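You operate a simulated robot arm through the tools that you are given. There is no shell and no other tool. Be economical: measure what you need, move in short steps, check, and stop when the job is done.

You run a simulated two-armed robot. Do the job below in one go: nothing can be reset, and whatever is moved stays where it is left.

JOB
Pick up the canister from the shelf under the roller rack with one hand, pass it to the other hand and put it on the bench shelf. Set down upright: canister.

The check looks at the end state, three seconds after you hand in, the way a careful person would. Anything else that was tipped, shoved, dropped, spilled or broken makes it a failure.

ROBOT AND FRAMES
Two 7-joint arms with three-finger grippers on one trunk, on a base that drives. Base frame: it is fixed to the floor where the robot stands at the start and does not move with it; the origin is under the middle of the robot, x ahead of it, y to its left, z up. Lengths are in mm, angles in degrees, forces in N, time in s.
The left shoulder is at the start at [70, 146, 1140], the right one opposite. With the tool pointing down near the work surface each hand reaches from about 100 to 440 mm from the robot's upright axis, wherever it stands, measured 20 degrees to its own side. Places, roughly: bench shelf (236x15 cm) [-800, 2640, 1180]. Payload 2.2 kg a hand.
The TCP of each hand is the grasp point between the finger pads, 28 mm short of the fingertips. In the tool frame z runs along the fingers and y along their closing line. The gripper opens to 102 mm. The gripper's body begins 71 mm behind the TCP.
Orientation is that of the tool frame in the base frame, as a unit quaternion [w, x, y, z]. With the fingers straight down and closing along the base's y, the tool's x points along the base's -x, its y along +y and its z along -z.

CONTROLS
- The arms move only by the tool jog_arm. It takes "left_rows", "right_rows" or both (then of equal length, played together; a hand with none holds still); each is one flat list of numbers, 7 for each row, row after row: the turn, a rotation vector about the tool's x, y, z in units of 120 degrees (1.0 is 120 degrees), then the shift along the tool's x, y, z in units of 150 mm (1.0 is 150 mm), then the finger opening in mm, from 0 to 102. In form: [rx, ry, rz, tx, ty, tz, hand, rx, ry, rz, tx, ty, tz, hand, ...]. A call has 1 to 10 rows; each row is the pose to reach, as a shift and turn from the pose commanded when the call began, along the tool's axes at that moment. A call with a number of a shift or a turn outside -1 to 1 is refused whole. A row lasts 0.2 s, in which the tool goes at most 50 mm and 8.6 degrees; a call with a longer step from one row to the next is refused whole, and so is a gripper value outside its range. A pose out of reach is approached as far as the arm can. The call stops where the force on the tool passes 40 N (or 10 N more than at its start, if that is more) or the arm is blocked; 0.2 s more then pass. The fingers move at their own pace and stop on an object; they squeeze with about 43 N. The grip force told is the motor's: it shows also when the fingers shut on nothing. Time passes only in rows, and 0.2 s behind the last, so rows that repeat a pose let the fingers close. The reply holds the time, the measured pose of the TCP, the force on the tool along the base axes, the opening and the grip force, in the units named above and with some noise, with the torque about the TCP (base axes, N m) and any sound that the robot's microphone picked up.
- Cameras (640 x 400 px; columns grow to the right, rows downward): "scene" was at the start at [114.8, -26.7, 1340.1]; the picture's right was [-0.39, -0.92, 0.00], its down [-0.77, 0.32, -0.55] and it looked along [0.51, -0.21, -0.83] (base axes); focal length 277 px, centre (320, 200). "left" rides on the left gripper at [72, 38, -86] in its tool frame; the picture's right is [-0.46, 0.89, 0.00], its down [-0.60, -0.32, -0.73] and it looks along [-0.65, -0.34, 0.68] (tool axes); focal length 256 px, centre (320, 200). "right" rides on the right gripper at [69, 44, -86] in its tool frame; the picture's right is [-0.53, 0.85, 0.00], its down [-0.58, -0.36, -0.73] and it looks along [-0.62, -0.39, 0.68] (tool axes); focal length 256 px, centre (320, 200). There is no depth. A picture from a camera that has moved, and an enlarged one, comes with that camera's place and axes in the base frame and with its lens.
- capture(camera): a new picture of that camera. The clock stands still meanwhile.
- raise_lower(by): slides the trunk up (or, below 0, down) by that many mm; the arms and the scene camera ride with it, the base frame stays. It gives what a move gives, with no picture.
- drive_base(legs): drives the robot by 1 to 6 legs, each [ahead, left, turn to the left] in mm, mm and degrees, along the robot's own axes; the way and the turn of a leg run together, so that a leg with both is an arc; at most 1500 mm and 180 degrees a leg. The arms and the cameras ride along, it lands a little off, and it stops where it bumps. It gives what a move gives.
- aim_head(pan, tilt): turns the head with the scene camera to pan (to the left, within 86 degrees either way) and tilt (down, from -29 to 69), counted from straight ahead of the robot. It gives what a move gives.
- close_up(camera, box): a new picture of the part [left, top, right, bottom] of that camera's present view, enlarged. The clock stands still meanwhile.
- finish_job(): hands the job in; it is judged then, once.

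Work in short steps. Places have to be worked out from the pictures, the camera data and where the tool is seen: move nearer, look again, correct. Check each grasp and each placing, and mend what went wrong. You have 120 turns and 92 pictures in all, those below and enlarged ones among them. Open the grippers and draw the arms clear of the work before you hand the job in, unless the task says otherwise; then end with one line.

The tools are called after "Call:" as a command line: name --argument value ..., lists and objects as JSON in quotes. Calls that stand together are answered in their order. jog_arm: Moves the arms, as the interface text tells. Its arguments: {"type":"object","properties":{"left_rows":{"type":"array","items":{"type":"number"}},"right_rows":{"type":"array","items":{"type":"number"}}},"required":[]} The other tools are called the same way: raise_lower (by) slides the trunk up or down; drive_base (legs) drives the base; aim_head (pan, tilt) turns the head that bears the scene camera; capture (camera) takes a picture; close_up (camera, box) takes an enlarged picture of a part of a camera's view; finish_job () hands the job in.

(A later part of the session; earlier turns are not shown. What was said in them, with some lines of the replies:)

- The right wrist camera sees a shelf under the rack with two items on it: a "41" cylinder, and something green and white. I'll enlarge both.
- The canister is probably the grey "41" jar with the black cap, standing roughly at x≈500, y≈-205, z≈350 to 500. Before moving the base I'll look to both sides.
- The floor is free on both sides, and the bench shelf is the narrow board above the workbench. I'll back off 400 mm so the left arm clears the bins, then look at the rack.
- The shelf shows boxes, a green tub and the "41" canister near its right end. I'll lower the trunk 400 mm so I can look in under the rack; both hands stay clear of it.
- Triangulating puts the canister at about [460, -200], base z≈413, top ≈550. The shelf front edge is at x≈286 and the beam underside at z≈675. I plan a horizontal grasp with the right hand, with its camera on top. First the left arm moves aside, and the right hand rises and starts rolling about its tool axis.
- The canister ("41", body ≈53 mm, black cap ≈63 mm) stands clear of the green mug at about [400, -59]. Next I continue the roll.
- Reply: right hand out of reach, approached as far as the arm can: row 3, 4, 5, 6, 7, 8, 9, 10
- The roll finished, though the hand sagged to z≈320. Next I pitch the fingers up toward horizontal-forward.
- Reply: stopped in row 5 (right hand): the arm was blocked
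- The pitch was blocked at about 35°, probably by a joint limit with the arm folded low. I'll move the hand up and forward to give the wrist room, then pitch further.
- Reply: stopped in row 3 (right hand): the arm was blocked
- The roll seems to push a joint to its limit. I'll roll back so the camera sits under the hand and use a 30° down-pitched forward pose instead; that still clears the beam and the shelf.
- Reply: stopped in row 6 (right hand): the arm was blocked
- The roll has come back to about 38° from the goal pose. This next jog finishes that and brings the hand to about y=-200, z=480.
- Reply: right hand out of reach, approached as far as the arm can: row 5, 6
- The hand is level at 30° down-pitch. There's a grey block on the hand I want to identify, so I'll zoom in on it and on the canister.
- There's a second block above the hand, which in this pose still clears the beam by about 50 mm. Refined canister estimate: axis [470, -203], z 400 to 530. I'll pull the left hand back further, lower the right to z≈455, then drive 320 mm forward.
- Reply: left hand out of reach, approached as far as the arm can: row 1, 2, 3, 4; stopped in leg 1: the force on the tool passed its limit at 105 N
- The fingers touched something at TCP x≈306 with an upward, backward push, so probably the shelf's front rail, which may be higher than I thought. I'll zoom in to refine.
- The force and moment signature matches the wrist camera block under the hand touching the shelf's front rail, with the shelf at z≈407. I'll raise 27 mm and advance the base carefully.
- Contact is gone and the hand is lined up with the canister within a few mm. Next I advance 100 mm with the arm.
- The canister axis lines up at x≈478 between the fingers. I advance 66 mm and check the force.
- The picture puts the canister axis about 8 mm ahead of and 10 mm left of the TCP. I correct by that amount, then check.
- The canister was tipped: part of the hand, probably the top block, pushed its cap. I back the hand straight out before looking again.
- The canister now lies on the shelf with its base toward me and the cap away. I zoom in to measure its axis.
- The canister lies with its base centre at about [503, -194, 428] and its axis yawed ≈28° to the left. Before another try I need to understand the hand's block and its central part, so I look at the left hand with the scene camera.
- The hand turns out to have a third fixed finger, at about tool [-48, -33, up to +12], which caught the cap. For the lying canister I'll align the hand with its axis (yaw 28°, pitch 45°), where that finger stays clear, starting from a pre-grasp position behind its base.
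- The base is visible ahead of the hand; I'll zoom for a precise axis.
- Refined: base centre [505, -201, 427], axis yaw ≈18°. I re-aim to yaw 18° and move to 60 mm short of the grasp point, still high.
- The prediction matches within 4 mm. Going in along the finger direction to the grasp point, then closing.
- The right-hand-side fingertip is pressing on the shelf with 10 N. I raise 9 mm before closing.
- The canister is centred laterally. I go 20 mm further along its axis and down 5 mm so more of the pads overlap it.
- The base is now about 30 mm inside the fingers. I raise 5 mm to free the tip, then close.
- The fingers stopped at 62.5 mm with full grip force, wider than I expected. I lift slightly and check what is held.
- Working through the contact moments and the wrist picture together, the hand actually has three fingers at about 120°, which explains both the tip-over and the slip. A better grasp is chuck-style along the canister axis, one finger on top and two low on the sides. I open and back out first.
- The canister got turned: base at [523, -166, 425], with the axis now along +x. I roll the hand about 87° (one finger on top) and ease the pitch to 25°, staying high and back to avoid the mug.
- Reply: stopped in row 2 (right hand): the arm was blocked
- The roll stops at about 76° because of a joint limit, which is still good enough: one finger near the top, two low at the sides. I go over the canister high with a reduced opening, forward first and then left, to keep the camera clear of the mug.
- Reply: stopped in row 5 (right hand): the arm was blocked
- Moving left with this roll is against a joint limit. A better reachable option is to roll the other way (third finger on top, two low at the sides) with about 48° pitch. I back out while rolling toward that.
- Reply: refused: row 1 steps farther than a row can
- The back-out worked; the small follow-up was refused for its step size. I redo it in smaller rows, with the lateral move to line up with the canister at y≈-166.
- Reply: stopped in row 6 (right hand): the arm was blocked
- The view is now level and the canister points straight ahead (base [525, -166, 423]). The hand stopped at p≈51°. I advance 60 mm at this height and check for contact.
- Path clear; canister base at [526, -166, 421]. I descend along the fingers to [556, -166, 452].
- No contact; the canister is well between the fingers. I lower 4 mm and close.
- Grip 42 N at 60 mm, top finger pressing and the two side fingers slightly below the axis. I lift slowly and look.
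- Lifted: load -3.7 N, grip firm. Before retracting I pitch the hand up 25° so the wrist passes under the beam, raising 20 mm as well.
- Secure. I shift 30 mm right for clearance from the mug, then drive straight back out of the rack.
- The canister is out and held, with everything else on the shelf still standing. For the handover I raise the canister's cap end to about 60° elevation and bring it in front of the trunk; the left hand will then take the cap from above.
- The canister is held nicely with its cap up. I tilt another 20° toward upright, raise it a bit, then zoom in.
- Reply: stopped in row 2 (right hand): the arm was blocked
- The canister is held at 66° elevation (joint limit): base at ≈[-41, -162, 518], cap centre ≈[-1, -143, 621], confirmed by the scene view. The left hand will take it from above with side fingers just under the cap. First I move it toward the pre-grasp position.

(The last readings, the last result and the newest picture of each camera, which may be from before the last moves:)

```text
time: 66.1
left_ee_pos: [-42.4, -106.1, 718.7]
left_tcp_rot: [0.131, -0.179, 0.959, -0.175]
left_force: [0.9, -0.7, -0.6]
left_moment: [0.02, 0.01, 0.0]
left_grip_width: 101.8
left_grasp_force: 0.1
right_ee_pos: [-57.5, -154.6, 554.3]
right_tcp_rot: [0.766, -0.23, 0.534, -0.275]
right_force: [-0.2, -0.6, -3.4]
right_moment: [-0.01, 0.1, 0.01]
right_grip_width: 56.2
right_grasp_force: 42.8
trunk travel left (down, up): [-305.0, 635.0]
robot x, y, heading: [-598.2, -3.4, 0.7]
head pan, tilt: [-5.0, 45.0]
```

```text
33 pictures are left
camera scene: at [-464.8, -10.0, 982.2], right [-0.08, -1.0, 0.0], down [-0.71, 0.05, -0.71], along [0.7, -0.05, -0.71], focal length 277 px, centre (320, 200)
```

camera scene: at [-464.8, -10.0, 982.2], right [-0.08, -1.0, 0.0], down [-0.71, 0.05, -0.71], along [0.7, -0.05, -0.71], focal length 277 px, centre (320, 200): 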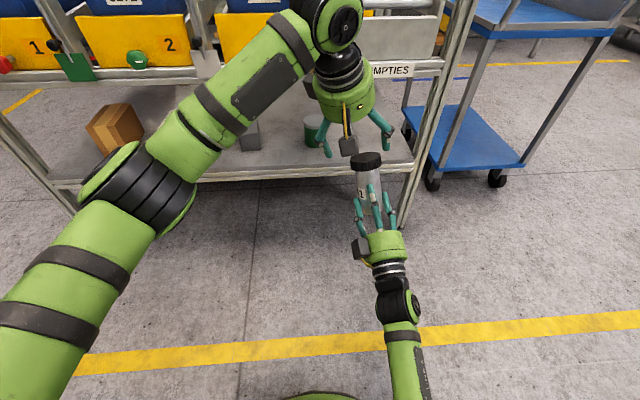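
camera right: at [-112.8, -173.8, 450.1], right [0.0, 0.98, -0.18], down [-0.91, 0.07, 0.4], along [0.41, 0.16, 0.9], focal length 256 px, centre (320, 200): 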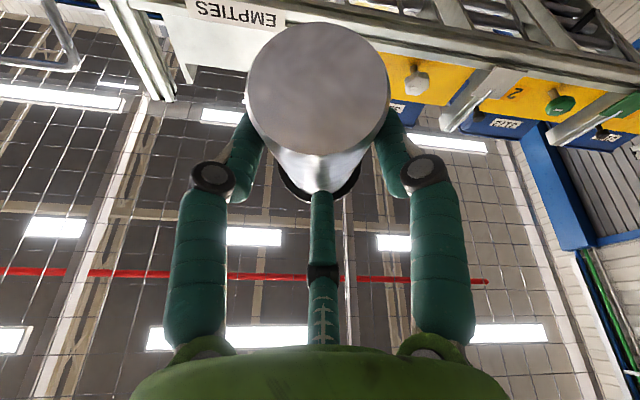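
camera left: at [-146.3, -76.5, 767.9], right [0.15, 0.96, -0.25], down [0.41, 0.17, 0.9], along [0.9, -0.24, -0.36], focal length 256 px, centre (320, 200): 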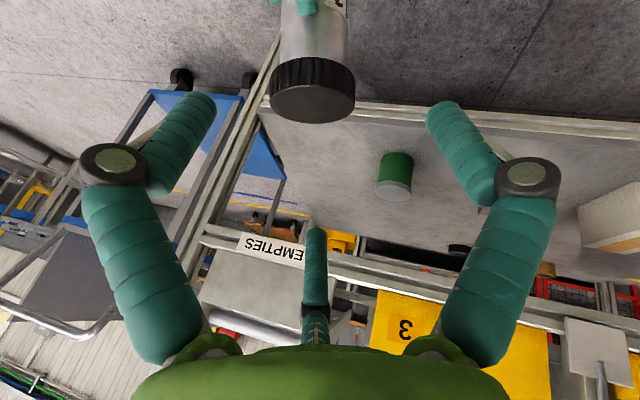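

Left hand is lined up above the cap (predicted and seen positions agree within about 8 mm). I descend 70 mm along its fingers.

Call:
jog_arm --left_rows '[0, 0, 0, 0, 0, 0.117, 102, 0, 0, 0, 0, 0, 0.233, 102, 0, 0, 0, 0, 0, 0.35, 102, 0, 0, 0, 0, 0, 0.467, 102]'

Call:
capture --camera "left"

Call:
close_up --camera "scene" --box '[270, 60, 470, 260]'

```text
time: 67.1
left_ee_pos: [-20.2, -126.3, 657.1]
left_tcp_rot: [0.131, -0.18, 0.959, -0.174]
left_force: [0.2, -0.3, -0.6]
left_moment: [0.03, 0.03, -0.01]
left_grip_width: 101.8
left_grasp_force: 0.0
right_ee_pos: [-57.4, -153.9, 554.2]
right_tcp_rot: [0.765, -0.231, 0.535, -0.274]
right_force: [0.0, -0.6, -3.5]
right_moment: [-0.02, 0.09, 0.03]
right_grip_width: 56.6
right_grasp_force: 43.4
trunk travel left (down, up): [-305.0, 635.0]
robot x, y, heading: [-596.9, -3.5, 0.5]
head pan, tilt: [-5.0, 45.0]
```

```text
32 pictures are left
camera left: at [-123.7, -96.1, 707.0], right [0.16, 0.96, -0.25], down [0.41, 0.17, 0.9], along [0.9, -0.24, -0.36], focal length 256 px, centre (320, 200)
```

left: 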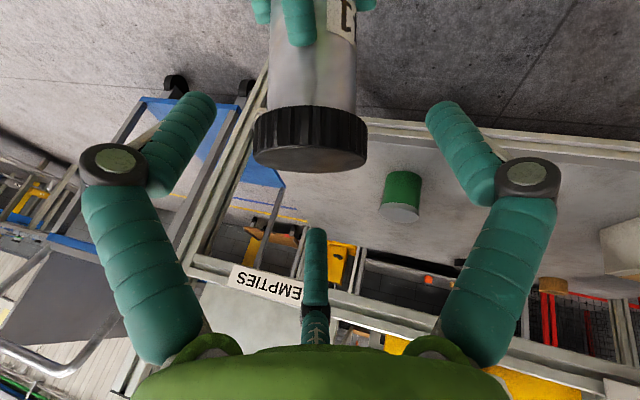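

```text
2.00 times, centred on (370, 160) of scene
camera zoom: at [-464.9, -9.8, 982.2], right [-0.08, -1.0, 0.0], down [-0.71, 0.05, -0.71], along [0.7, -0.05, -0.71], focal length 555 px, centre (220, 280)
```

zoom: 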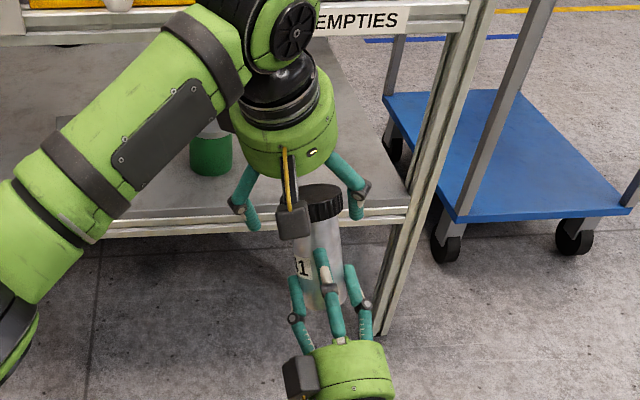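

Well centred (≈4 mm off, corrected). Final 40 mm, then check.

Call:
jog_arm --left_rows '[0, 0, 0, 0.012, -0.024, 0.067, 102, 0, 0, 0, 0.012, -0.024, 0.133, 102, 0, 0, 0, 0.012, -0.024, 0.2, 102, 0, 0, 0, 0.012, -0.024, 0.267, 102]'

Call:
capture --camera "left"

```text
time: 68.1
left_ee_pos: [-7.2, -140.9, 620.1]
left_tcp_rot: [0.132, -0.179, 0.959, -0.175]
left_force: [0.7, -0.4, -0.6]
left_moment: [-0.05, -0.01, -0.01]
left_grip_width: 102.1
left_grasp_force: 0.1
right_ee_pos: [-57.2, -154.0, 555.2]
right_tcp_rot: [0.765, -0.231, 0.535, -0.274]
right_force: [0.0, -0.9, -3.7]
right_moment: [-0.01, 0.12, 0.05]
right_grip_width: 56.7
right_grasp_force: 42.5
trunk travel left (down, up): [-305.0, 635.0]
robot x, y, heading: [-595.7, -3.4, 0.7]
head pan, tilt: [-5.0, 45.0]
```

```text
30 pictures are left
camera left: at [-110.8, -111.1, 671.0], right [0.16, 0.96, -0.25], down [0.41, 0.17, 0.9], along [0.9, -0.24, -0.36], focal length 256 px, centre (320, 200)
```

left: 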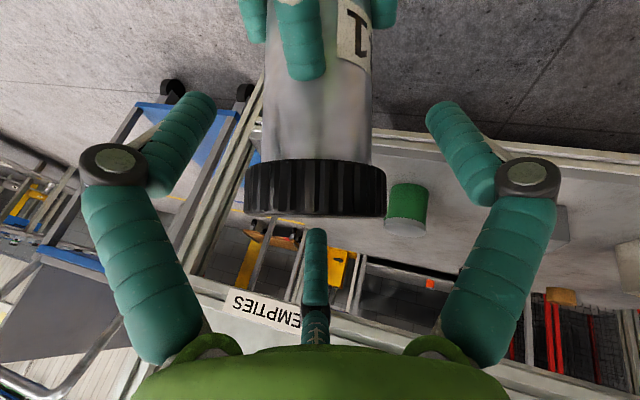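

Cap and upper body are between the left fingers. Closing the left hand while the right holds.

Call:
jog_arm --left_rows '[0, 0, 0, 0, 0, 0, 80, 0, 0, 0, 0, 0, 0, 60, 0, 0, 0, 0, 0, 0, 40, 0, 0, 0, 0, 0, 0, 20, 0, 0, 0, 0, 0, 0, 20, 0, 0, 0, 0, 0, 0, 20]'

Call:
capture --camera "left"

Call:
close_up --camera "scene" --box '[290, 80, 450, 260]'

```text
time: 69.5
left_ee_pos: [-5.5, -140.2, 621.7]
left_tcp_rot: [0.134, -0.18, 0.958, -0.177]
left_force: [20.5, -4.4, 10.8]
left_moment: [-0.43, -0.56, 0.2]
left_grip_width: 61.7
left_grasp_force: 42.7
right_ee_pos: [-58.3, -154.8, 553.8]
right_tcp_rot: [0.765, -0.231, 0.535, -0.274]
right_force: [-20.7, 5.8, -13.3]
right_moment: [-0.11, -0.21, 0.38]
right_grip_width: 56.6
right_grasp_force: 42.9
trunk travel left (down, up): [-305.0, 635.0]
robot x, y, heading: [-599.2, -7.4, 0.3]
head pan, tilt: [-5.0, 45.0]
```

```text
29 pictures are left
camera left: at [-110.0, -111.6, 671.9], right [0.16, 0.95, -0.25], down [0.4, 0.17, 0.9], along [0.9, -0.24, -0.36], focal length 256 px, centre (320, 200)
```

left: 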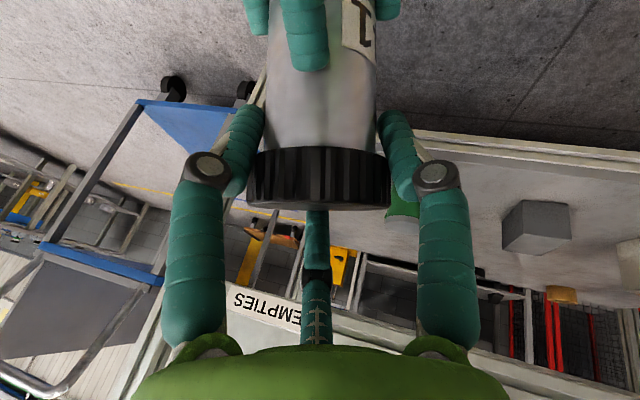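

```text
2.22 times, centred on (370, 170) of scene
camera zoom: at [-465.0, -9.7, 982.2], right [-0.08, -1.0, 0.0], down [-0.71, 0.05, -0.71], along [0.7, -0.05, -0.71], focal length 616 px, centre (209, 267)
```

zoom: 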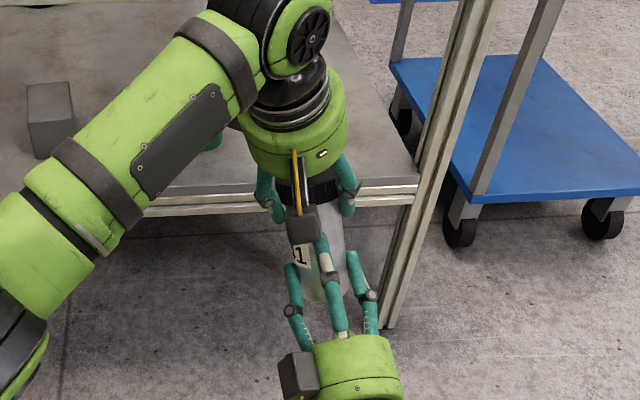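

Left grips firmly at 61.7 mm, about 43 N. I release the right hand.

Call:
jog_arm --right_rows '[0, 0, 0, 0, 0, 0, 80, 0, 0, 0, 0, 0, 0, 102, 0, 0, 0, 0, 0, 0, 102]'

Call:
capture --camera "left"

```text
time: 70.3
left_ee_pos: [-6.8, -140.2, 620.0]
left_tcp_rot: [0.131, -0.179, 0.96, -0.174]
left_force: [-0.1, 1.0, -3.1]
left_moment: [0.02, -0.05, -0.01]
left_grip_width: 61.6
left_grasp_force: 42.9
right_ee_pos: [-56.5, -155.2, 555.6]
right_tcp_rot: [0.766, -0.229, 0.534, -0.275]
right_force: [-0.3, -0.6, -0.4]
right_moment: [-0.02, 0.0, 0.02]
right_grip_width: 102.0
right_grasp_force: 0.1
trunk travel left (down, up): [-305.0, 635.0]
robot x, y, heading: [-598.5, -4.3, 0.7]
head pan, tilt: [-5.0, 45.0]
```

```text
27 pictures are left
camera left: at [-111.2, -111.2, 671.1], right [0.16, 0.96, -0.25], down [0.41, 0.17, 0.9], along [0.9, -0.24, -0.37], focal length 256 px, centre (320, 200)
```

left: 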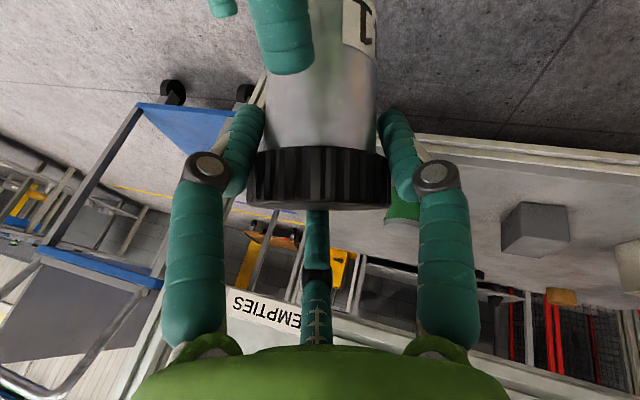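

Transfer done: the left hand carries the load. I retract the right hand backwards along its own axis.

Call:
jog_arm --right_rows '[0, 0, 0, 0, 0, -0.15, 102, 0, 0, 0, 0, 0, -0.35, 102, 0, 0, 0, 0, 0, -0.55, 102, 0, 0, 0, 0, 0, -0.75, 102, 0, 0, 0, 0, 0, -0.95, 102]'

Call:
capture --camera "scene"

```text
time: 71.5
left_ee_pos: [-7.4, -140.5, 620.4]
left_tcp_rot: [0.132, -0.179, 0.959, -0.174]
left_force: [-1.1, 0.2, -3.8]
left_moment: [-0.01, -0.1, -0.02]
left_grip_width: 61.9
left_grasp_force: 43.3
right_ee_pos: [-187.2, -168.2, 515.8]
right_tcp_rot: [0.77, -0.251, 0.515, -0.281]
right_force: [-1.0, -1.2, 0.0]
right_moment: [-0.01, -0.01, -0.01]
right_grip_width: 102.0
right_grasp_force: 0.1
trunk travel left (down, up): [-305.0, 635.0]
robot x, y, heading: [-598.0, -3.8, 0.7]
head pan, tilt: [-5.0, 45.0]
```

```text
26 pictures are left
camera scene: at [-465.1, -9.7, 982.3], right [-0.08, -1.0, 0.0], down [-0.71, 0.05, -0.71], along [0.7, -0.05, -0.71], focal length 277 px, centre (320, 200)
```

scene: 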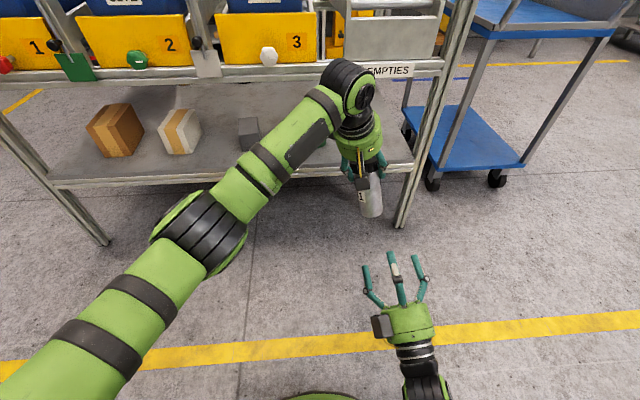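

Clean transfer. Now I raise the trunk, turn left 90° toward the bench and move partway there.

Call:
raise_lower --by 600

Call:
drive_base --legs '[[0, 0, 90], [900, 0, 0]]'

Call:
aim_head --pan 0 --tilt 20

Call:
capture --camera "scene"

```text
refused: 600 is not a number from -400 to 400
```

```text
time: 80.1
left_ee_pos: [-428.7, 1487.8, 621.6]
left_tcp_rot: [-0.215, 0.796, -0.565, 0.035]
left_force: [-0.5, 0.0, -2.9]
left_moment: [0.07, 0.02, 0.03]
left_grip_width: 61.7
left_grasp_force: 42.8
right_ee_pos: [-411.2, 1302.3, 507.5]
right_tcp_rot: [0.741, -0.548, 0.198, 0.334]
right_force: [0.3, 0.7, -1.1]
right_moment: [0.02, -0.01, 0.0]
right_grip_width: 102.3
right_grasp_force: 0.0
trunk travel left (down, up): [-305.0, 635.0]
robot x, y, heading: [-584.7, 902.7, 88.8]
head pan, tilt: [-5.0, 45.0]
```

```text
time: 81.0
left_ee_pos: [-428.7, 1487.4, 620.0]
left_tcp_rot: [-0.216, 0.795, -0.566, 0.035]
left_force: [-0.8, -0.1, -3.9]
left_moment: [0.04, 0.03, -0.02]
left_grip_width: 61.8
left_grasp_force: 43.6
right_ee_pos: [-408.6, 1301.7, 507.4]
right_tcp_rot: [0.741, -0.548, 0.197, 0.334]
right_force: [-0.4, -0.1, -0.4]
right_moment: [0.0, -0.01, 0.01]
right_grip_width: 102.0
right_grasp_force: 0.0
trunk travel left (down, up): [-305.0, 635.0]
robot x, y, heading: [-584.3, 902.1, 88.7]
head pan, tilt: [0.0, 20.0]
```

```text
25 pictures are left
camera scene: at [-581.4, 1048.1, 1020.8], right [1.0, -0.02, 0.0], down [-0.01, -0.34, -0.94], along [0.02, 0.94, -0.34], focal length 277 px, centre (320, 200)
```

scene: 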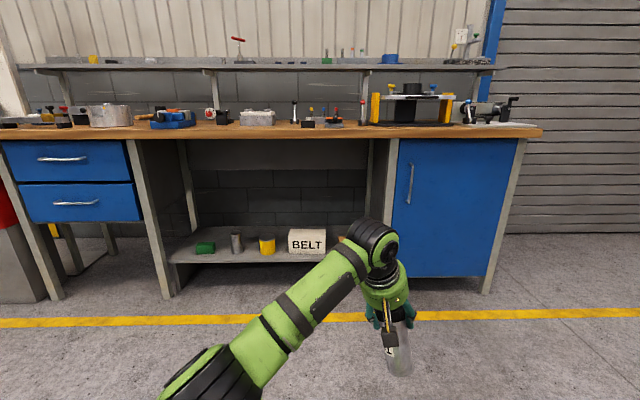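

The bench is ahead, and the narrow upper shelf has free stretches. I raise the trunk to look onto it.

Call:
raise_lower --by 400

Call:
raise_lower --by 230

Call:
capture --camera "scene"

```text
time: 84.8
left_ee_pos: [-428.1, 1487.1, 1020.7]
left_tcp_rot: [-0.216, 0.795, -0.565, 0.034]
left_force: [0.3, 0.1, -3.7]
left_moment: [0.07, -0.01, -0.01]
left_grip_width: 61.8
left_grasp_force: 43.4
right_ee_pos: [-410.4, 1301.7, 907.8]
right_tcp_rot: [0.741, -0.548, 0.197, 0.335]
right_force: [-0.4, -0.4, 0.2]
right_moment: [-0.01, 0.0, 0.01]
right_grip_width: 102.1
right_grasp_force: 0.1
trunk travel left (down, up): [-705.0, 235.0]
robot x, y, heading: [-582.3, 906.9, 88.8]
head pan, tilt: [0.0, 20.0]
```

```text
time: 87.2
left_ee_pos: [-428.7, 1487.9, 1250.1]
left_tcp_rot: [-0.216, 0.795, -0.566, 0.034]
left_force: [0.1, 0.6, -2.9]
left_moment: [0.06, 0.03, -0.03]
left_grip_width: 61.5
left_grasp_force: 42.8
right_ee_pos: [-408.9, 1302.3, 1137.9]
right_tcp_rot: [0.74, -0.549, 0.197, 0.335]
right_force: [-0.3, -0.3, -0.6]
right_moment: [0.0, 0.0, 0.01]
right_grip_width: 101.9
right_grasp_force: 0.1
trunk travel left (down, up): [-935.0, 5.0]
robot x, y, heading: [-584.1, 902.6, 88.7]
head pan, tilt: [0.0, 20.0]
```

```text
24 pictures are left
camera scene: at [-581.3, 1048.5, 1650.9], right [1.0, -0.02, 0.0], down [-0.01, -0.34, -0.94], along [0.02, 0.94, -0.34], focal length 277 px, centre (320, 200)
```

scene: 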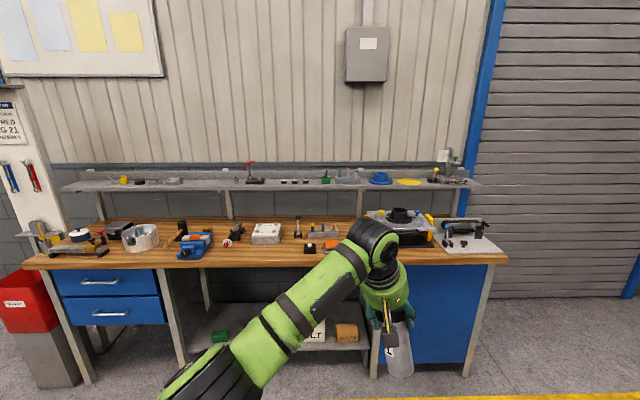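

Call:
close_up --camera "scene" --box '[60, 140, 500, 290]'

```text
1.45 times, centred on (280, 215) of scene
camera zoom: at [-581.3, 1048.5, 1650.9], right [1.0, -0.02, 0.0], down [-0.01, -0.34, -0.94], along [0.02, 0.94, -0.34], focal length 403 px, centre (378, 178)
```

zoom: 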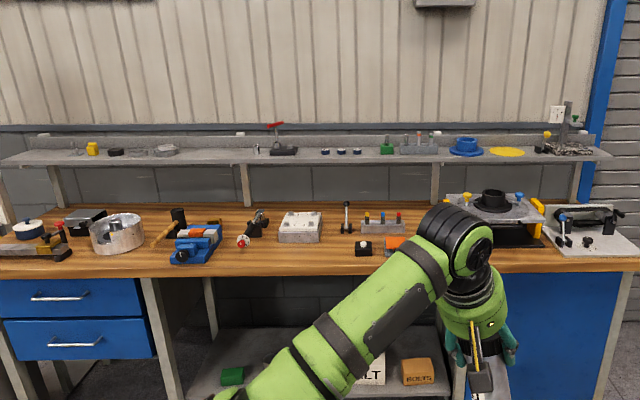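

There's a free stretch on the shelf around x≈-1215. Still out in the open, I turn the left hand so the canister becomes upright with the fingers pointing toward the bench, and bring it to the left.

Call:
jog_arm --left_rows '[-0.009, -0.0371, -0.0037, -0.0188, 0.1593, -0.0633, 20, -0.0179, -0.0742, -0.0073, -0.0377, 0.3187, -0.1267, 20, -0.0269, -0.1113, -0.011, -0.0565, 0.478, -0.19, 20, -0.0359, -0.1484, -0.0147, -0.0753, 0.6373, -0.2533, 20, -0.0448, -0.1855, -0.0183, -0.0942, 0.7967, -0.3167, 20, -0.0538, -0.2226, -0.022, -0.113, 0.956, -0.38, 20]'

Call:
aim_head --pan 0 --tilt 40

Call:
capture --camera "scene"

Call:
capture --camera "left"

```text
time: 88.6
left_ee_pos: [-580.3, 1448.3, 1251.3]
left_tcp_rot: [-0.296, 0.805, -0.483, -0.177]
left_force: [0.6, -0.8, -3.7]
left_moment: [-0.01, 0.02, -0.02]
left_grip_width: 61.3
left_grasp_force: 42.9
right_ee_pos: [-410.3, 1301.1, 1137.7]
right_tcp_rot: [0.74, -0.549, 0.196, 0.335]
right_force: [-0.3, -0.9, 0.4]
right_moment: [-0.03, 0.02, 0.03]
right_grip_width: 101.8
right_grasp_force: 0.0
trunk travel left (down, up): [-935.0, 5.0]
robot x, y, heading: [-582.2, 904.5, 88.7]
head pan, tilt: [0.0, 20.0]
```

```text
time: 89.5
left_ee_pos: [-579.0, 1449.5, 1250.7]
left_tcp_rot: [-0.295, 0.805, -0.483, -0.177]
left_force: [-0.6, -0.4, -3.1]
left_moment: [-0.03, 0.01, 0.02]
left_grip_width: 61.4
left_grasp_force: 43.3
right_ee_pos: [-409.6, 1301.4, 1138.2]
right_tcp_rot: [0.741, -0.548, 0.197, 0.334]
right_force: [0.3, 0.2, -0.1]
right_moment: [-0.01, -0.04, 0.01]
right_grip_width: 101.8
right_grasp_force: 0.1
trunk travel left (down, up): [-935.0, 5.0]
robot x, y, heading: [-583.4, 908.0, 88.7]
head pan, tilt: [0.0, 40.0]
```

```text
22 pictures are left
camera scene: at [-581.5, 1040.4, 1619.6], right [1.0, -0.02, 0.0], down [-0.01, -0.64, -0.77], along [0.02, 0.77, -0.64], focal length 277 px, centre (320, 200)
```

scene: 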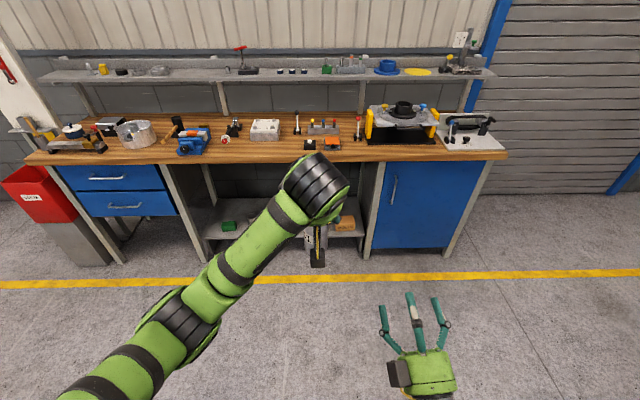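

```text
21 pictures are left
camera left: at [-579.0, 1330.6, 1264.5], right [-1.0, -0.01, 0.0], down [0.0, 0.05, 1.0], along [-0.01, 1.0, -0.05], focal length 256 px, centre (320, 200)
```

left: 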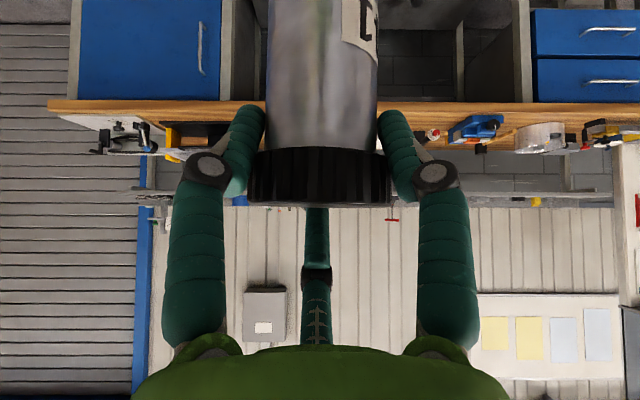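

The canister is upright in the left hand, as the level wrist view shows. I raise the left hand 80 mm and move it further left; the right hand pulls back.

Call:
jog_arm --left_rows '[0, 0, 0, -0.135, 0.109, -0.081, 20, 0, 0, 0, -0.27, 0.217, -0.163, 20, 0, 0, 0, -0.404, 0.326, -0.244, 20, 0, 0, 0, -0.539, 0.434, -0.326, 20, 0, 0, 0, -0.674, 0.543, -0.407, 20]' --right_rows '[0, 0, 0, 0, 0, -0.14, 102, 0, 0, 0, 0, 0, -0.28, 102, 0, 0, 0, 0, 0, -0.42, 102, 0, 0, 0, 0, 0, -0.56, 102, 0, 0, 0, 0, 0, -0.7, 102]'

Call:
drive_base --legs '[[0, 490, 1.2], [600, 0, 0]]'

Call:
aim_head --pan 10 --tilt 30

Call:
capture --camera "scene"

```text
time: 90.7
left_ee_pos: [-700.4, 1445.0, 1331.6]
left_tcp_rot: [-0.296, 0.805, -0.483, -0.176]
left_force: [-0.4, 0.2, -3.3]
left_moment: [0.01, -0.03, -0.08]
left_grip_width: 61.5
left_grasp_force: 43.6
right_ee_pos: [-405.4, 1202.6, 1104.9]
right_tcp_rot: [0.742, -0.547, 0.199, 0.334]
right_force: [0.1, 0.1, -0.1]
right_moment: [0.01, 0.03, -0.01]
right_grip_width: 102.2
right_grasp_force: 0.0
trunk travel left (down, up): [-935.0, 5.0]
robot x, y, heading: [-583.2, 909.2, 88.7]
head pan, tilt: [0.0, 40.0]
```

```text
time: 96.5
left_ee_pos: [-1203.4, 2030.1, 1331.0]
left_tcp_rot: [-0.294, 0.811, -0.473, -0.181]
left_force: [0.1, 0.1, -3.3]
left_moment: [0.01, 0.02, 0.0]
left_grip_width: 61.4
left_grasp_force: 43.1
right_ee_pos: [-901.1, 1794.4, 1104.2]
right_tcp_rot: [0.737, -0.55, 0.192, 0.344]
right_force: [0.1, -0.1, 0.3]
right_moment: [0.01, 0.0, -0.03]
right_grip_width: 101.9
right_grasp_force: 0.0
trunk travel left (down, up): [-935.0, 5.0]
robot x, y, heading: [-1078.4, 1491.4, 90.0]
head pan, tilt: [0.0, 40.0]
```

```text
time: 97.2
left_ee_pos: [-1203.3, 2031.3, 1331.6]
left_tcp_rot: [-0.293, 0.812, -0.473, -0.18]
left_force: [0.1, 0.2, -3.5]
left_moment: [0.02, 0.03, 0.03]
left_grip_width: 61.2
left_grasp_force: 43.0
right_ee_pos: [-899.8, 1796.0, 1104.1]
right_tcp_rot: [0.737, -0.55, 0.193, 0.343]
right_force: [1.1, -0.1, 0.2]
right_moment: [0.01, -0.02, -0.01]
right_grip_width: 101.9
right_grasp_force: 0.0
trunk travel left (down, up): [-935.0, 5.0]
robot x, y, heading: [-1076.2, 1490.4, 90.2]
head pan, tilt: [10.0, 30.0]
```

```text
20 pictures are left
camera scene: at [-1090.8, 1631.7, 1634.8], right [0.98, 0.18, 0.0], down [0.09, -0.49, -0.87], along [-0.15, 0.85, -0.5], focal length 277 px, centre (320, 200)
```

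scene: 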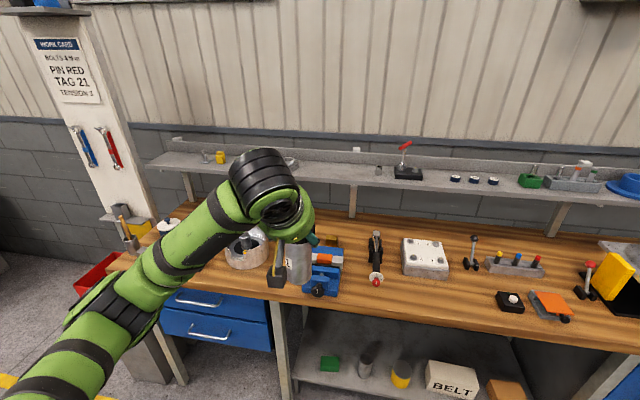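

The gap center is confirmed at x≈-1215. A zoom will give the shelf's front edge and depth.

Call:
close_up --camera "scene" --box '[260, 120, 420, 220]'

```text
4.00 times, centred on (340, 170) of scene
camera zoom: at [-1090.8, 1631.7, 1634.8], right [0.98, 0.18, 0.0], down [0.09, -0.49, -0.87], along [-0.15, 0.85, -0.5], focal length 1109 px, centre (240, 320)
```

zoom: 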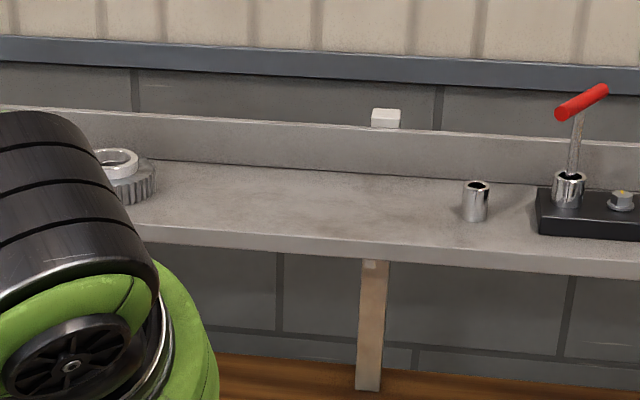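

Shelf top z≈1180, y from 2565 to 2720; clear between the gear (x -1368) and the socket (x -1050). I drive 370 mm closer.

Call:
drive_base --legs '[[370, 0, 0]]'

Call:
capture --camera "scene"

```text
time: 99.6
left_ee_pos: [-1209.2, 2396.3, 1332.6]
left_tcp_rot: [-0.293, 0.812, -0.47, -0.182]
left_force: [0.8, 0.7, -3.7]
left_moment: [0.03, 0.03, -0.02]
left_grip_width: 61.4
left_grasp_force: 43.2
right_ee_pos: [-904.5, 2162.4, 1104.5]
right_tcp_rot: [0.736, -0.55, 0.19, 0.346]
right_force: [-0.3, 0.1, 0.0]
right_moment: [-0.03, 0.02, 0.01]
right_grip_width: 101.9
right_grasp_force: 0.1
trunk travel left (down, up): [-935.0, 5.0]
robot x, y, heading: [-1075.4, 1856.9, 90.4]
head pan, tilt: [10.0, 30.0]
```

```text
18 pictures are left
camera scene: at [-1093.9, 1996.9, 1635.1], right [0.98, 0.18, 0.0], down [0.09, -0.49, -0.87], along [-0.16, 0.85, -0.5], focal length 277 px, centre (320, 200)
```

scene: 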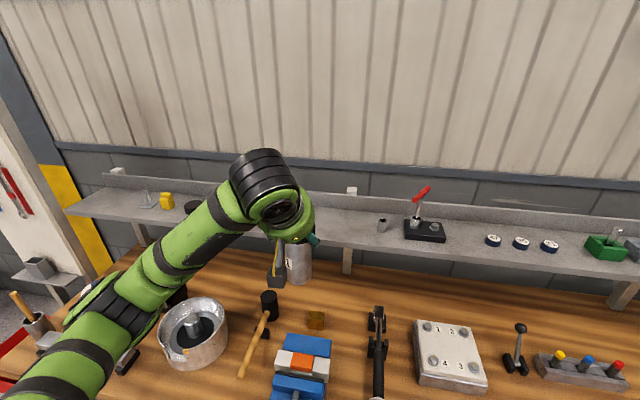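

Clear so far. I extend the left arm 120 mm toward the shelf.

Call:
jog_arm --left_rows '[0, 0, 0, -0.1315, -0.077, 0.1295, 20, 0, 0, 0, -0.263, -0.154, 0.259, 20, 0, 0, 0, -0.3945, -0.231, 0.3885, 20, 0, 0, 0, -0.526, -0.308, 0.518, 20]'

Call:
capture --camera "left"

```text
time: 100.6
left_ee_pos: [-1209.9, 2519.7, 1330.2]
left_tcp_rot: [-0.292, 0.813, -0.47, -0.182]
left_force: [0.4, 0.0, -3.6]
left_moment: [-0.02, 0.01, 0.03]
left_grip_width: 61.1
left_grasp_force: 43.3
right_ee_pos: [-903.4, 2164.4, 1102.7]
right_tcp_rot: [0.734, -0.552, 0.191, 0.347]
right_force: [0.9, 0.0, -0.2]
right_moment: [-0.01, 0.0, -0.01]
right_grip_width: 102.0
right_grasp_force: 0.1
trunk travel left (down, up): [-935.0, 5.0]
robot x, y, heading: [-1077.7, 1857.2, 90.8]
head pan, tilt: [10.0, 30.0]
```

```text
17 pictures are left
camera left: at [-1205.6, 2401.3, 1344.1], right [-1.0, -0.04, 0.0], down [0.0, 0.05, 1.0], along [-0.04, 1.0, -0.05], focal length 256 px, centre (320, 200)
```

left: 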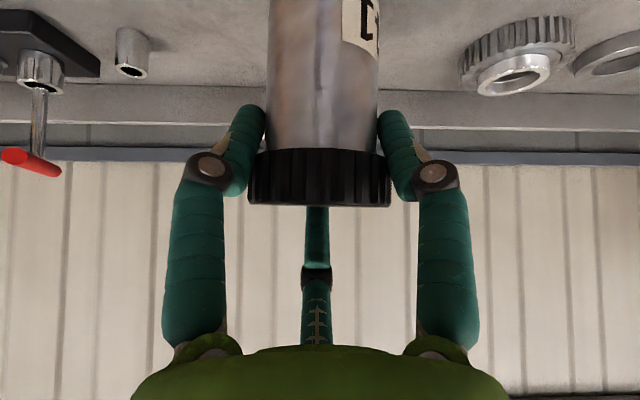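

Centred between socket and gear. I extend another 102 mm, staying at height.

Call:
jog_arm --left_rows '[0, 0, 0, -0.1118, -0.0655, 0.11, 20, 0, 0, 0, -0.2235, -0.131, 0.22, 20, 0, 0, 0, -0.335, -0.1965, 0.33, 20, 0, 0, 0, -0.447, -0.262, 0.44, 20]'

Call:
close_up --camera "scene" --box '[210, 120, 410, 280]'

Call:
capture --camera "left"

```text
time: 101.6
left_ee_pos: [-1207.7, 2620.8, 1330.0]
left_tcp_rot: [-0.292, 0.812, -0.471, -0.182]
left_force: [0.3, 0.0, -3.4]
left_moment: [0.01, 0.02, -0.04]
left_grip_width: 61.1
left_grasp_force: 43.1
right_ee_pos: [-904.6, 2165.6, 1103.1]
right_tcp_rot: [0.735, -0.551, 0.19, 0.347]
right_force: [-0.5, -0.4, -0.3]
right_moment: [-0.01, -0.02, -0.02]
right_grip_width: 102.0
right_grasp_force: 0.1
trunk travel left (down, up): [-935.0, 5.0]
robot x, y, heading: [-1077.7, 1857.9, 90.3]
head pan, tilt: [10.0, 30.0]
```

```text
2.50 times, centred on (310, 200) of scene
camera zoom: at [-1092.7, 2000.7, 1634.8], right [0.98, 0.18, 0.0], down [0.09, -0.49, -0.87], along [-0.16, 0.85, -0.5], focal length 693 px, centre (345, 200)
```

zoom: 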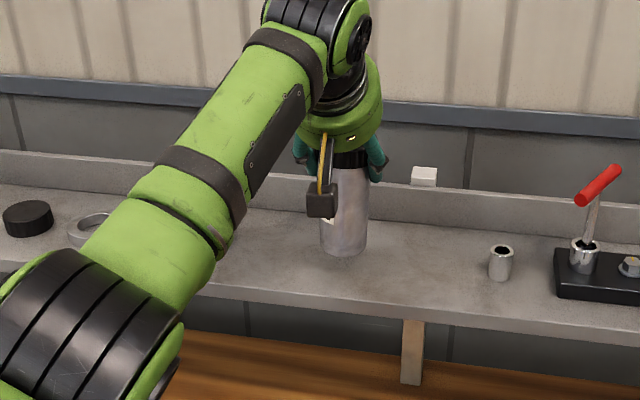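

```text
15 pictures are left
camera left: at [-1203.7, 2502.1, 1343.6], right [-1.0, -0.04, 0.0], down [0.0, 0.05, 1.0], along [-0.04, 1.0, -0.05], focal length 256 px, centre (320, 200)
```

left: 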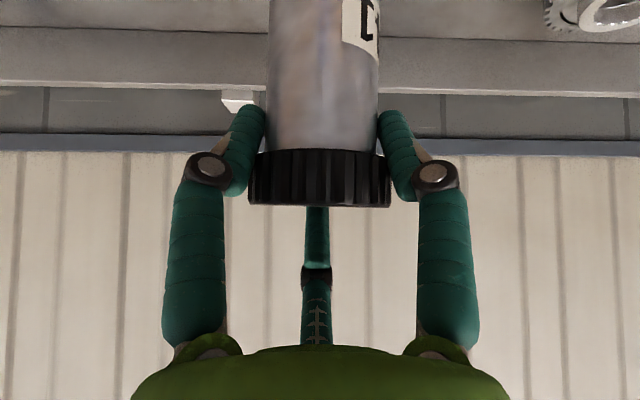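

The canister bottom is at z≈1211, about 30 mm above the shelf and inside its depth. I lower 22 mm.

Call:
jog_arm --left_rows '[0, 0, 0, 0.028, 0.015, 0.037, 20, 0, 0, 0, 0.056, 0.03, 0.074, 20, 0, 0, 0, 0.084, 0.045, 0.1115, 20]'

Call:
jog_arm --left_rows '[0, 0, 0, 0.0152, 0.0081, 0.0203, 20, 0, 0, 0, 0.0152, 0.0081, 0.0203, 20]'

```text
time: 102.4
left_ee_pos: [-1209.5, 2620.8, 1307.5]
left_tcp_rot: [-0.29, 0.814, -0.47, -0.182]
left_force: [-0.1, 0.9, -4.0]
left_moment: [0.02, 0.03, 0.02]
left_grip_width: 61.0
left_grasp_force: 42.8
right_ee_pos: [-904.7, 2163.9, 1103.8]
right_tcp_rot: [0.736, -0.551, 0.189, 0.346]
right_force: [-0.6, -0.8, -0.5]
right_moment: [-0.02, 0.03, 0.0]
right_grip_width: 101.9
right_grasp_force: 0.1
trunk travel left (down, up): [-935.0, 5.0]
robot x, y, heading: [-1077.7, 1861.0, 90.6]
head pan, tilt: [10.0, 30.0]
```

```text
time: 103.0
left_ee_pos: [-1208.8, 2620.4, 1302.8]
left_tcp_rot: [-0.292, 0.813, -0.47, -0.181]
left_force: [-0.2, 1.2, -3.4]
left_moment: [0.02, 0.02, 0.05]
left_grip_width: 61.0
left_grasp_force: 42.3
right_ee_pos: [-903.9, 2164.2, 1103.6]
right_tcp_rot: [0.735, -0.551, 0.19, 0.346]
right_force: [-0.1, -0.5, 0.5]
right_moment: [0.0, -0.01, 0.01]
right_grip_width: 102.1
right_grasp_force: 0.0
trunk travel left (down, up): [-935.0, 5.0]
robot x, y, heading: [-1077.7, 1860.8, 90.4]
head pan, tilt: [10.0, 30.0]
```

No contact yet at TCP z 1303. I continue in 3 mm steps.

Call:
jog_arm --left_rows '[0, 0, 0, 0.0114, 0.0061, 0.0152, 20, 0, 0, 0, 0.0114, 0.0061, 0.0152, 20]'

Call:
close_up --camera "scene" --box '[270, 150, 370, 250]'

```text
time: 103.6
left_ee_pos: [-1209.5, 2619.9, 1301.6]
left_tcp_rot: [-0.292, 0.813, -0.47, -0.181]
left_force: [0.3, -0.4, -2.7]
left_moment: [0.02, 0.0, -0.02]
left_grip_width: 60.9
left_grasp_force: 43.1
right_ee_pos: [-904.4, 2165.0, 1103.1]
right_tcp_rot: [0.735, -0.551, 0.19, 0.346]
right_force: [-0.1, 0.0, 0.1]
right_moment: [-0.02, 0.03, -0.02]
right_grip_width: 102.1
right_grasp_force: 0.0
trunk travel left (down, up): [-935.0, 5.0]
robot x, y, heading: [-1078.3, 1861.4, 90.6]
head pan, tilt: [10.0, 30.0]
```

```text
4.00 times, centred on (320, 200) of scene
camera zoom: at [-1094.0, 2000.2, 1634.8], right [0.98, 0.18, 0.0], down [0.09, -0.49, -0.87], along [-0.16, 0.85, -0.5], focal length 1109 px, centre (320, 200)
```

zoom: 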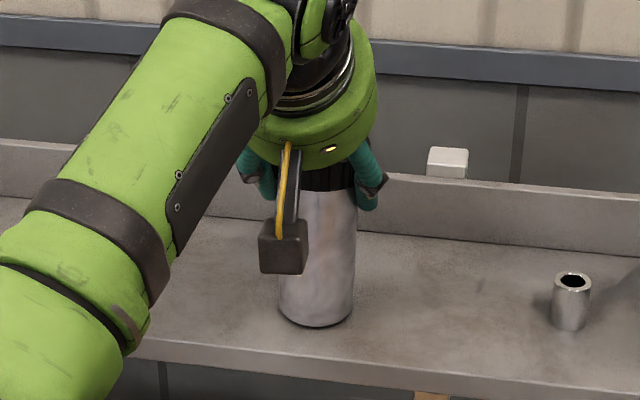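

Nearly touching, with a shadow right under the base. Another 3 mm.

Call:
jog_arm --left_rows '[0, 0, 0, 0.0114, 0.0061, 0.0152, 20, 0, 0, 0, 0.0114, 0.0061, 0.0152, 20]'

Call:
jog_arm --left_rows '[0, 0, 0, 0.0095, 0.0051, 0.0127, 20, 0, 0, 0, 0.0095, 0.0051, 0.0127, 20]'

```text
time: 104.2
left_ee_pos: [-1208.9, 2621.6, 1298.6]
left_tcp_rot: [-0.292, 0.813, -0.47, -0.182]
left_force: [-0.4, 0.1, -1.4]
left_moment: [0.08, -0.03, 0.0]
left_grip_width: 61.1
left_grasp_force: 43.0
right_ee_pos: [-904.3, 2164.8, 1104.0]
right_tcp_rot: [0.736, -0.55, 0.19, 0.345]
right_force: [-1.1, 0.3, -0.7]
right_moment: [0.03, -0.01, -0.05]
right_grip_width: 101.9
right_grasp_force: 0.0
trunk travel left (down, up): [-935.0, 5.0]
robot x, y, heading: [-1078.4, 1860.8, 90.3]
head pan, tilt: [10.0, 30.0]
```

```text
time: 104.8
left_ee_pos: [-1209.3, 2621.0, 1299.0]
left_tcp_rot: [-0.295, 0.812, -0.47, -0.182]
left_force: [-1.3, 1.8, 5.1]
left_moment: [0.4, -0.05, 0.12]
left_grip_width: 61.1
left_grasp_force: 43.0
right_ee_pos: [-903.8, 2163.9, 1105.2]
right_tcp_rot: [0.735, -0.551, 0.189, 0.347]
right_force: [0.0, -1.6, -0.1]
right_moment: [0.02, 0.02, 0.0]
right_grip_width: 101.9
right_grasp_force: 0.1
trunk travel left (down, up): [-935.0, 5.0]
robot x, y, heading: [-1071.4, 1860.8, 90.3]
head pan, tilt: [10.0, 30.0]
```

Contact: vertical force went from -3.5 to +5 N, so the canister stands on the shelf. I open the fingers gradually.

Call:
jog_arm --left_rows '[0, 0, 0, 0, 0, 0, 64, 0, 0, 0, 0, 0, 0, 68, 0, 0, 0, 0, 0, 0, 76, 0, 0, 0, 0, 0, 0, 88, 0, 0, 0, 0, 0, 0, 102, 0, 0, 0, 0, 0, 0, 102]'

Call:
capture --camera "left"

Call:
close_up --camera "scene" --box '[270, 130, 370, 250]'

```text
time: 106.2
left_ee_pos: [-1208.5, 2619.0, 1296.9]
left_tcp_rot: [-0.293, 0.812, -0.47, -0.182]
left_force: [-0.4, 0.0, 0.0]
left_moment: [0.0, -0.04, 0.04]
left_grip_width: 101.8
left_grasp_force: 0.2
right_ee_pos: [-904.8, 2163.8, 1104.2]
right_tcp_rot: [0.735, -0.551, 0.189, 0.346]
right_force: [0.8, -0.1, 0.6]
right_moment: [-0.02, -0.03, 0.01]
right_grip_width: 102.2
right_grasp_force: 0.1
trunk travel left (down, up): [-935.0, 5.0]
robot x, y, heading: [-1078.3, 1857.4, 90.4]
head pan, tilt: [10.0, 30.0]
```

```text
13 pictures are left
camera left: at [-1205.4, 2501.3, 1310.4], right [-1.0, -0.04, 0.0], down [-0.01, 0.05, 1.0], along [-0.04, 1.0, -0.05], focal length 256 px, centre (320, 200)
```

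left: 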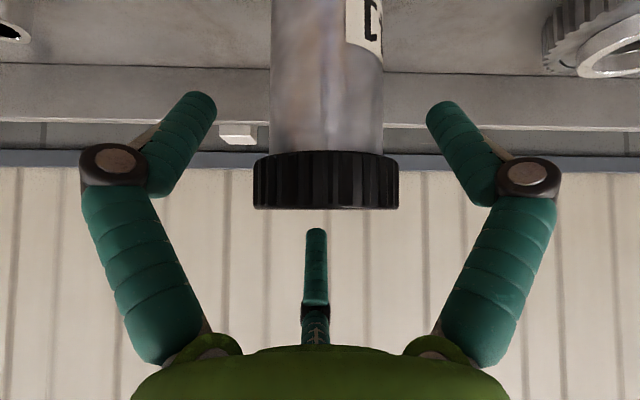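

```text
3.33 times, centred on (320, 190) of scene
camera zoom: at [-1093.8, 1999.2, 1634.9], right [0.98, 0.18, 0.0], down [0.09, -0.49, -0.87], along [-0.16, 0.85, -0.5], focal length 924 px, centre (320, 233)
```

zoom: 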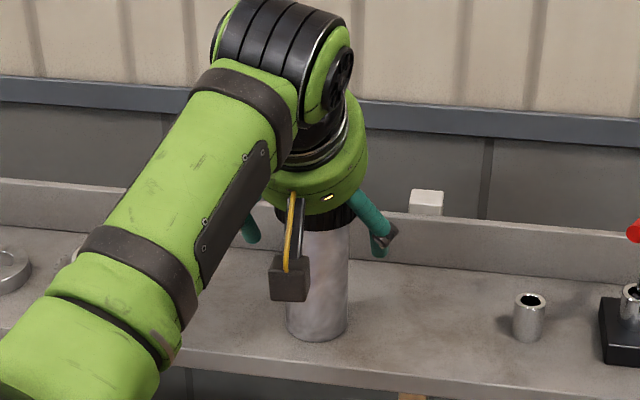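

The canister stands free and upright. I lift the left hand straight up first, so the far finger clears the cap.

Call:
jog_arm --left_rows '[0, 0, 0, -0.038, -0.0203, -0.0507, 102, 0, 0, 0, -0.076, -0.0407, -0.1013, 102, 0, 0, 0, -0.114, -0.061, -0.152, 102, 0, 0, 0, -0.171, -0.0915, -0.228, 102, 0, 0, 0, -0.228, -0.122, -0.304, 102]'

Call:
capture --camera "left"

```text
time: 107.4
left_ee_pos: [-1210.5, 2618.9, 1357.6]
left_tcp_rot: [-0.292, 0.813, -0.47, -0.182]
left_force: [-0.3, -0.6, 0.5]
left_moment: [-0.01, -0.04, 0.03]
left_grip_width: 102.0
left_grasp_force: 0.1
right_ee_pos: [-904.6, 2163.6, 1104.0]
right_tcp_rot: [0.736, -0.55, 0.189, 0.346]
right_force: [0.3, 0.1, -0.8]
right_moment: [-0.02, 0.01, 0.01]
right_grip_width: 102.0
right_grasp_force: 0.0
trunk travel left (down, up): [-935.0, 5.0]
robot x, y, heading: [-1075.2, 1859.2, 90.6]
head pan, tilt: [10.0, 30.0]
```

```text
11 pictures are left
camera left: at [-1206.6, 2500.8, 1370.4], right [-1.0, -0.04, 0.0], down [-0.01, 0.05, 1.0], along [-0.04, 1.0, -0.05], focal length 256 px, centre (320, 200)
```

left: 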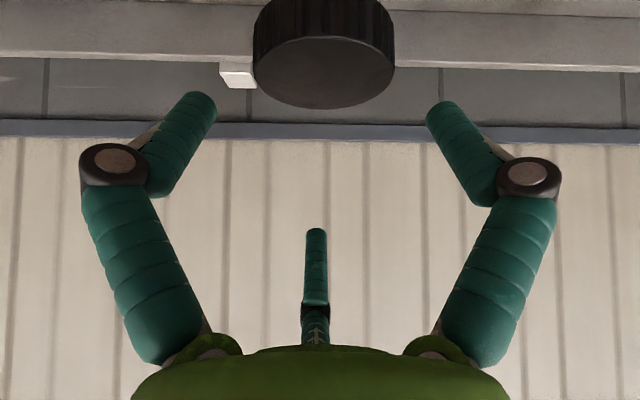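

The canister is still and upright, and the fingers are above it. I drive the base back 500 mm and take a final look.

Call:
drive_base --legs '[[-500, 0, 0]]'

Call:
capture --camera "scene"

Call:
capture --camera "left"

```text
time: 110.3
left_ee_pos: [-1201.7, 2121.4, 1355.4]
left_tcp_rot: [-0.292, 0.811, -0.474, -0.181]
left_force: [-0.3, 1.1, 0.6]
left_moment: [0.04, -0.02, 0.01]
left_grip_width: 101.8
left_grasp_force: 0.1
right_ee_pos: [-900.0, 1662.8, 1104.2]
right_tcp_rot: [0.736, -0.551, 0.192, 0.343]
right_force: [0.7, -0.6, -0.8]
right_moment: [0.02, 0.03, 0.01]
right_grip_width: 102.2
right_grasp_force: 0.0
trunk travel left (down, up): [-935.0, 5.0]
robot x, y, heading: [-1073.8, 1360.8, 90.2]
head pan, tilt: [10.0, 30.0]
```

```text
10 pictures are left
camera scene: at [-1090.1, 1500.4, 1634.7], right [0.98, 0.18, 0.0], down [0.09, -0.49, -0.87], along [-0.15, 0.85, -0.5], focal length 277 px, centre (320, 200)
```

scene: 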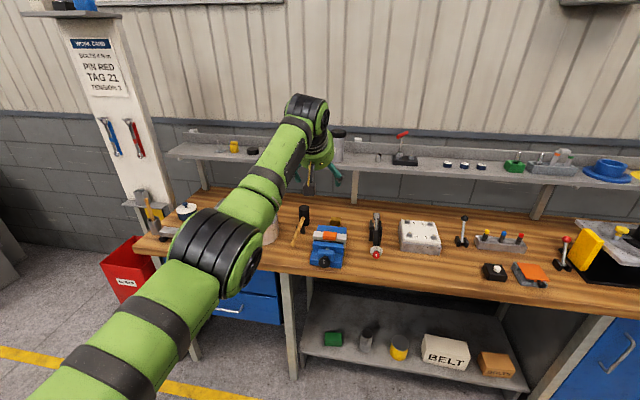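

```text
9 pictures are left
camera left: at [-1199.4, 2003.0, 1368.9], right [-1.0, -0.03, 0.0], down [-0.01, 0.05, 1.0], along [-0.03, 1.0, -0.05], focal length 256 px, centre (320, 200)
```

left: 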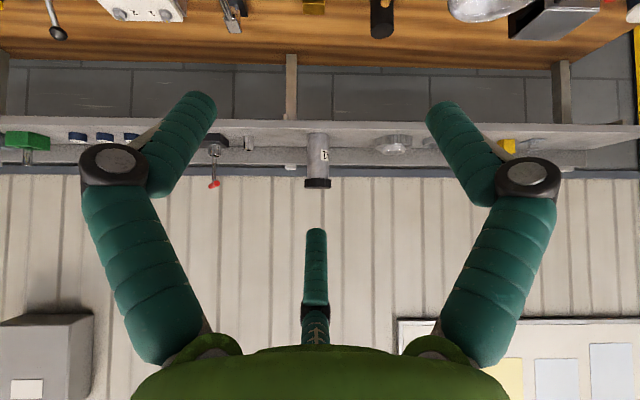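

The canister stands upright on the bench shelf between the socket and the gear. Everything else I can see is in place, both grippers are open and the arms are clear, so I hand in.

Call:
finish_job

```text
The job is handed in.
```

The canister is standing upright on the bench shelf: the right hand picked it up, passed it to the left, and the left set it down. On the first try I tipped the canister over on the rack shelf and had to regrasp it lying down. In the pictures nothing else had been knocked over or moved.
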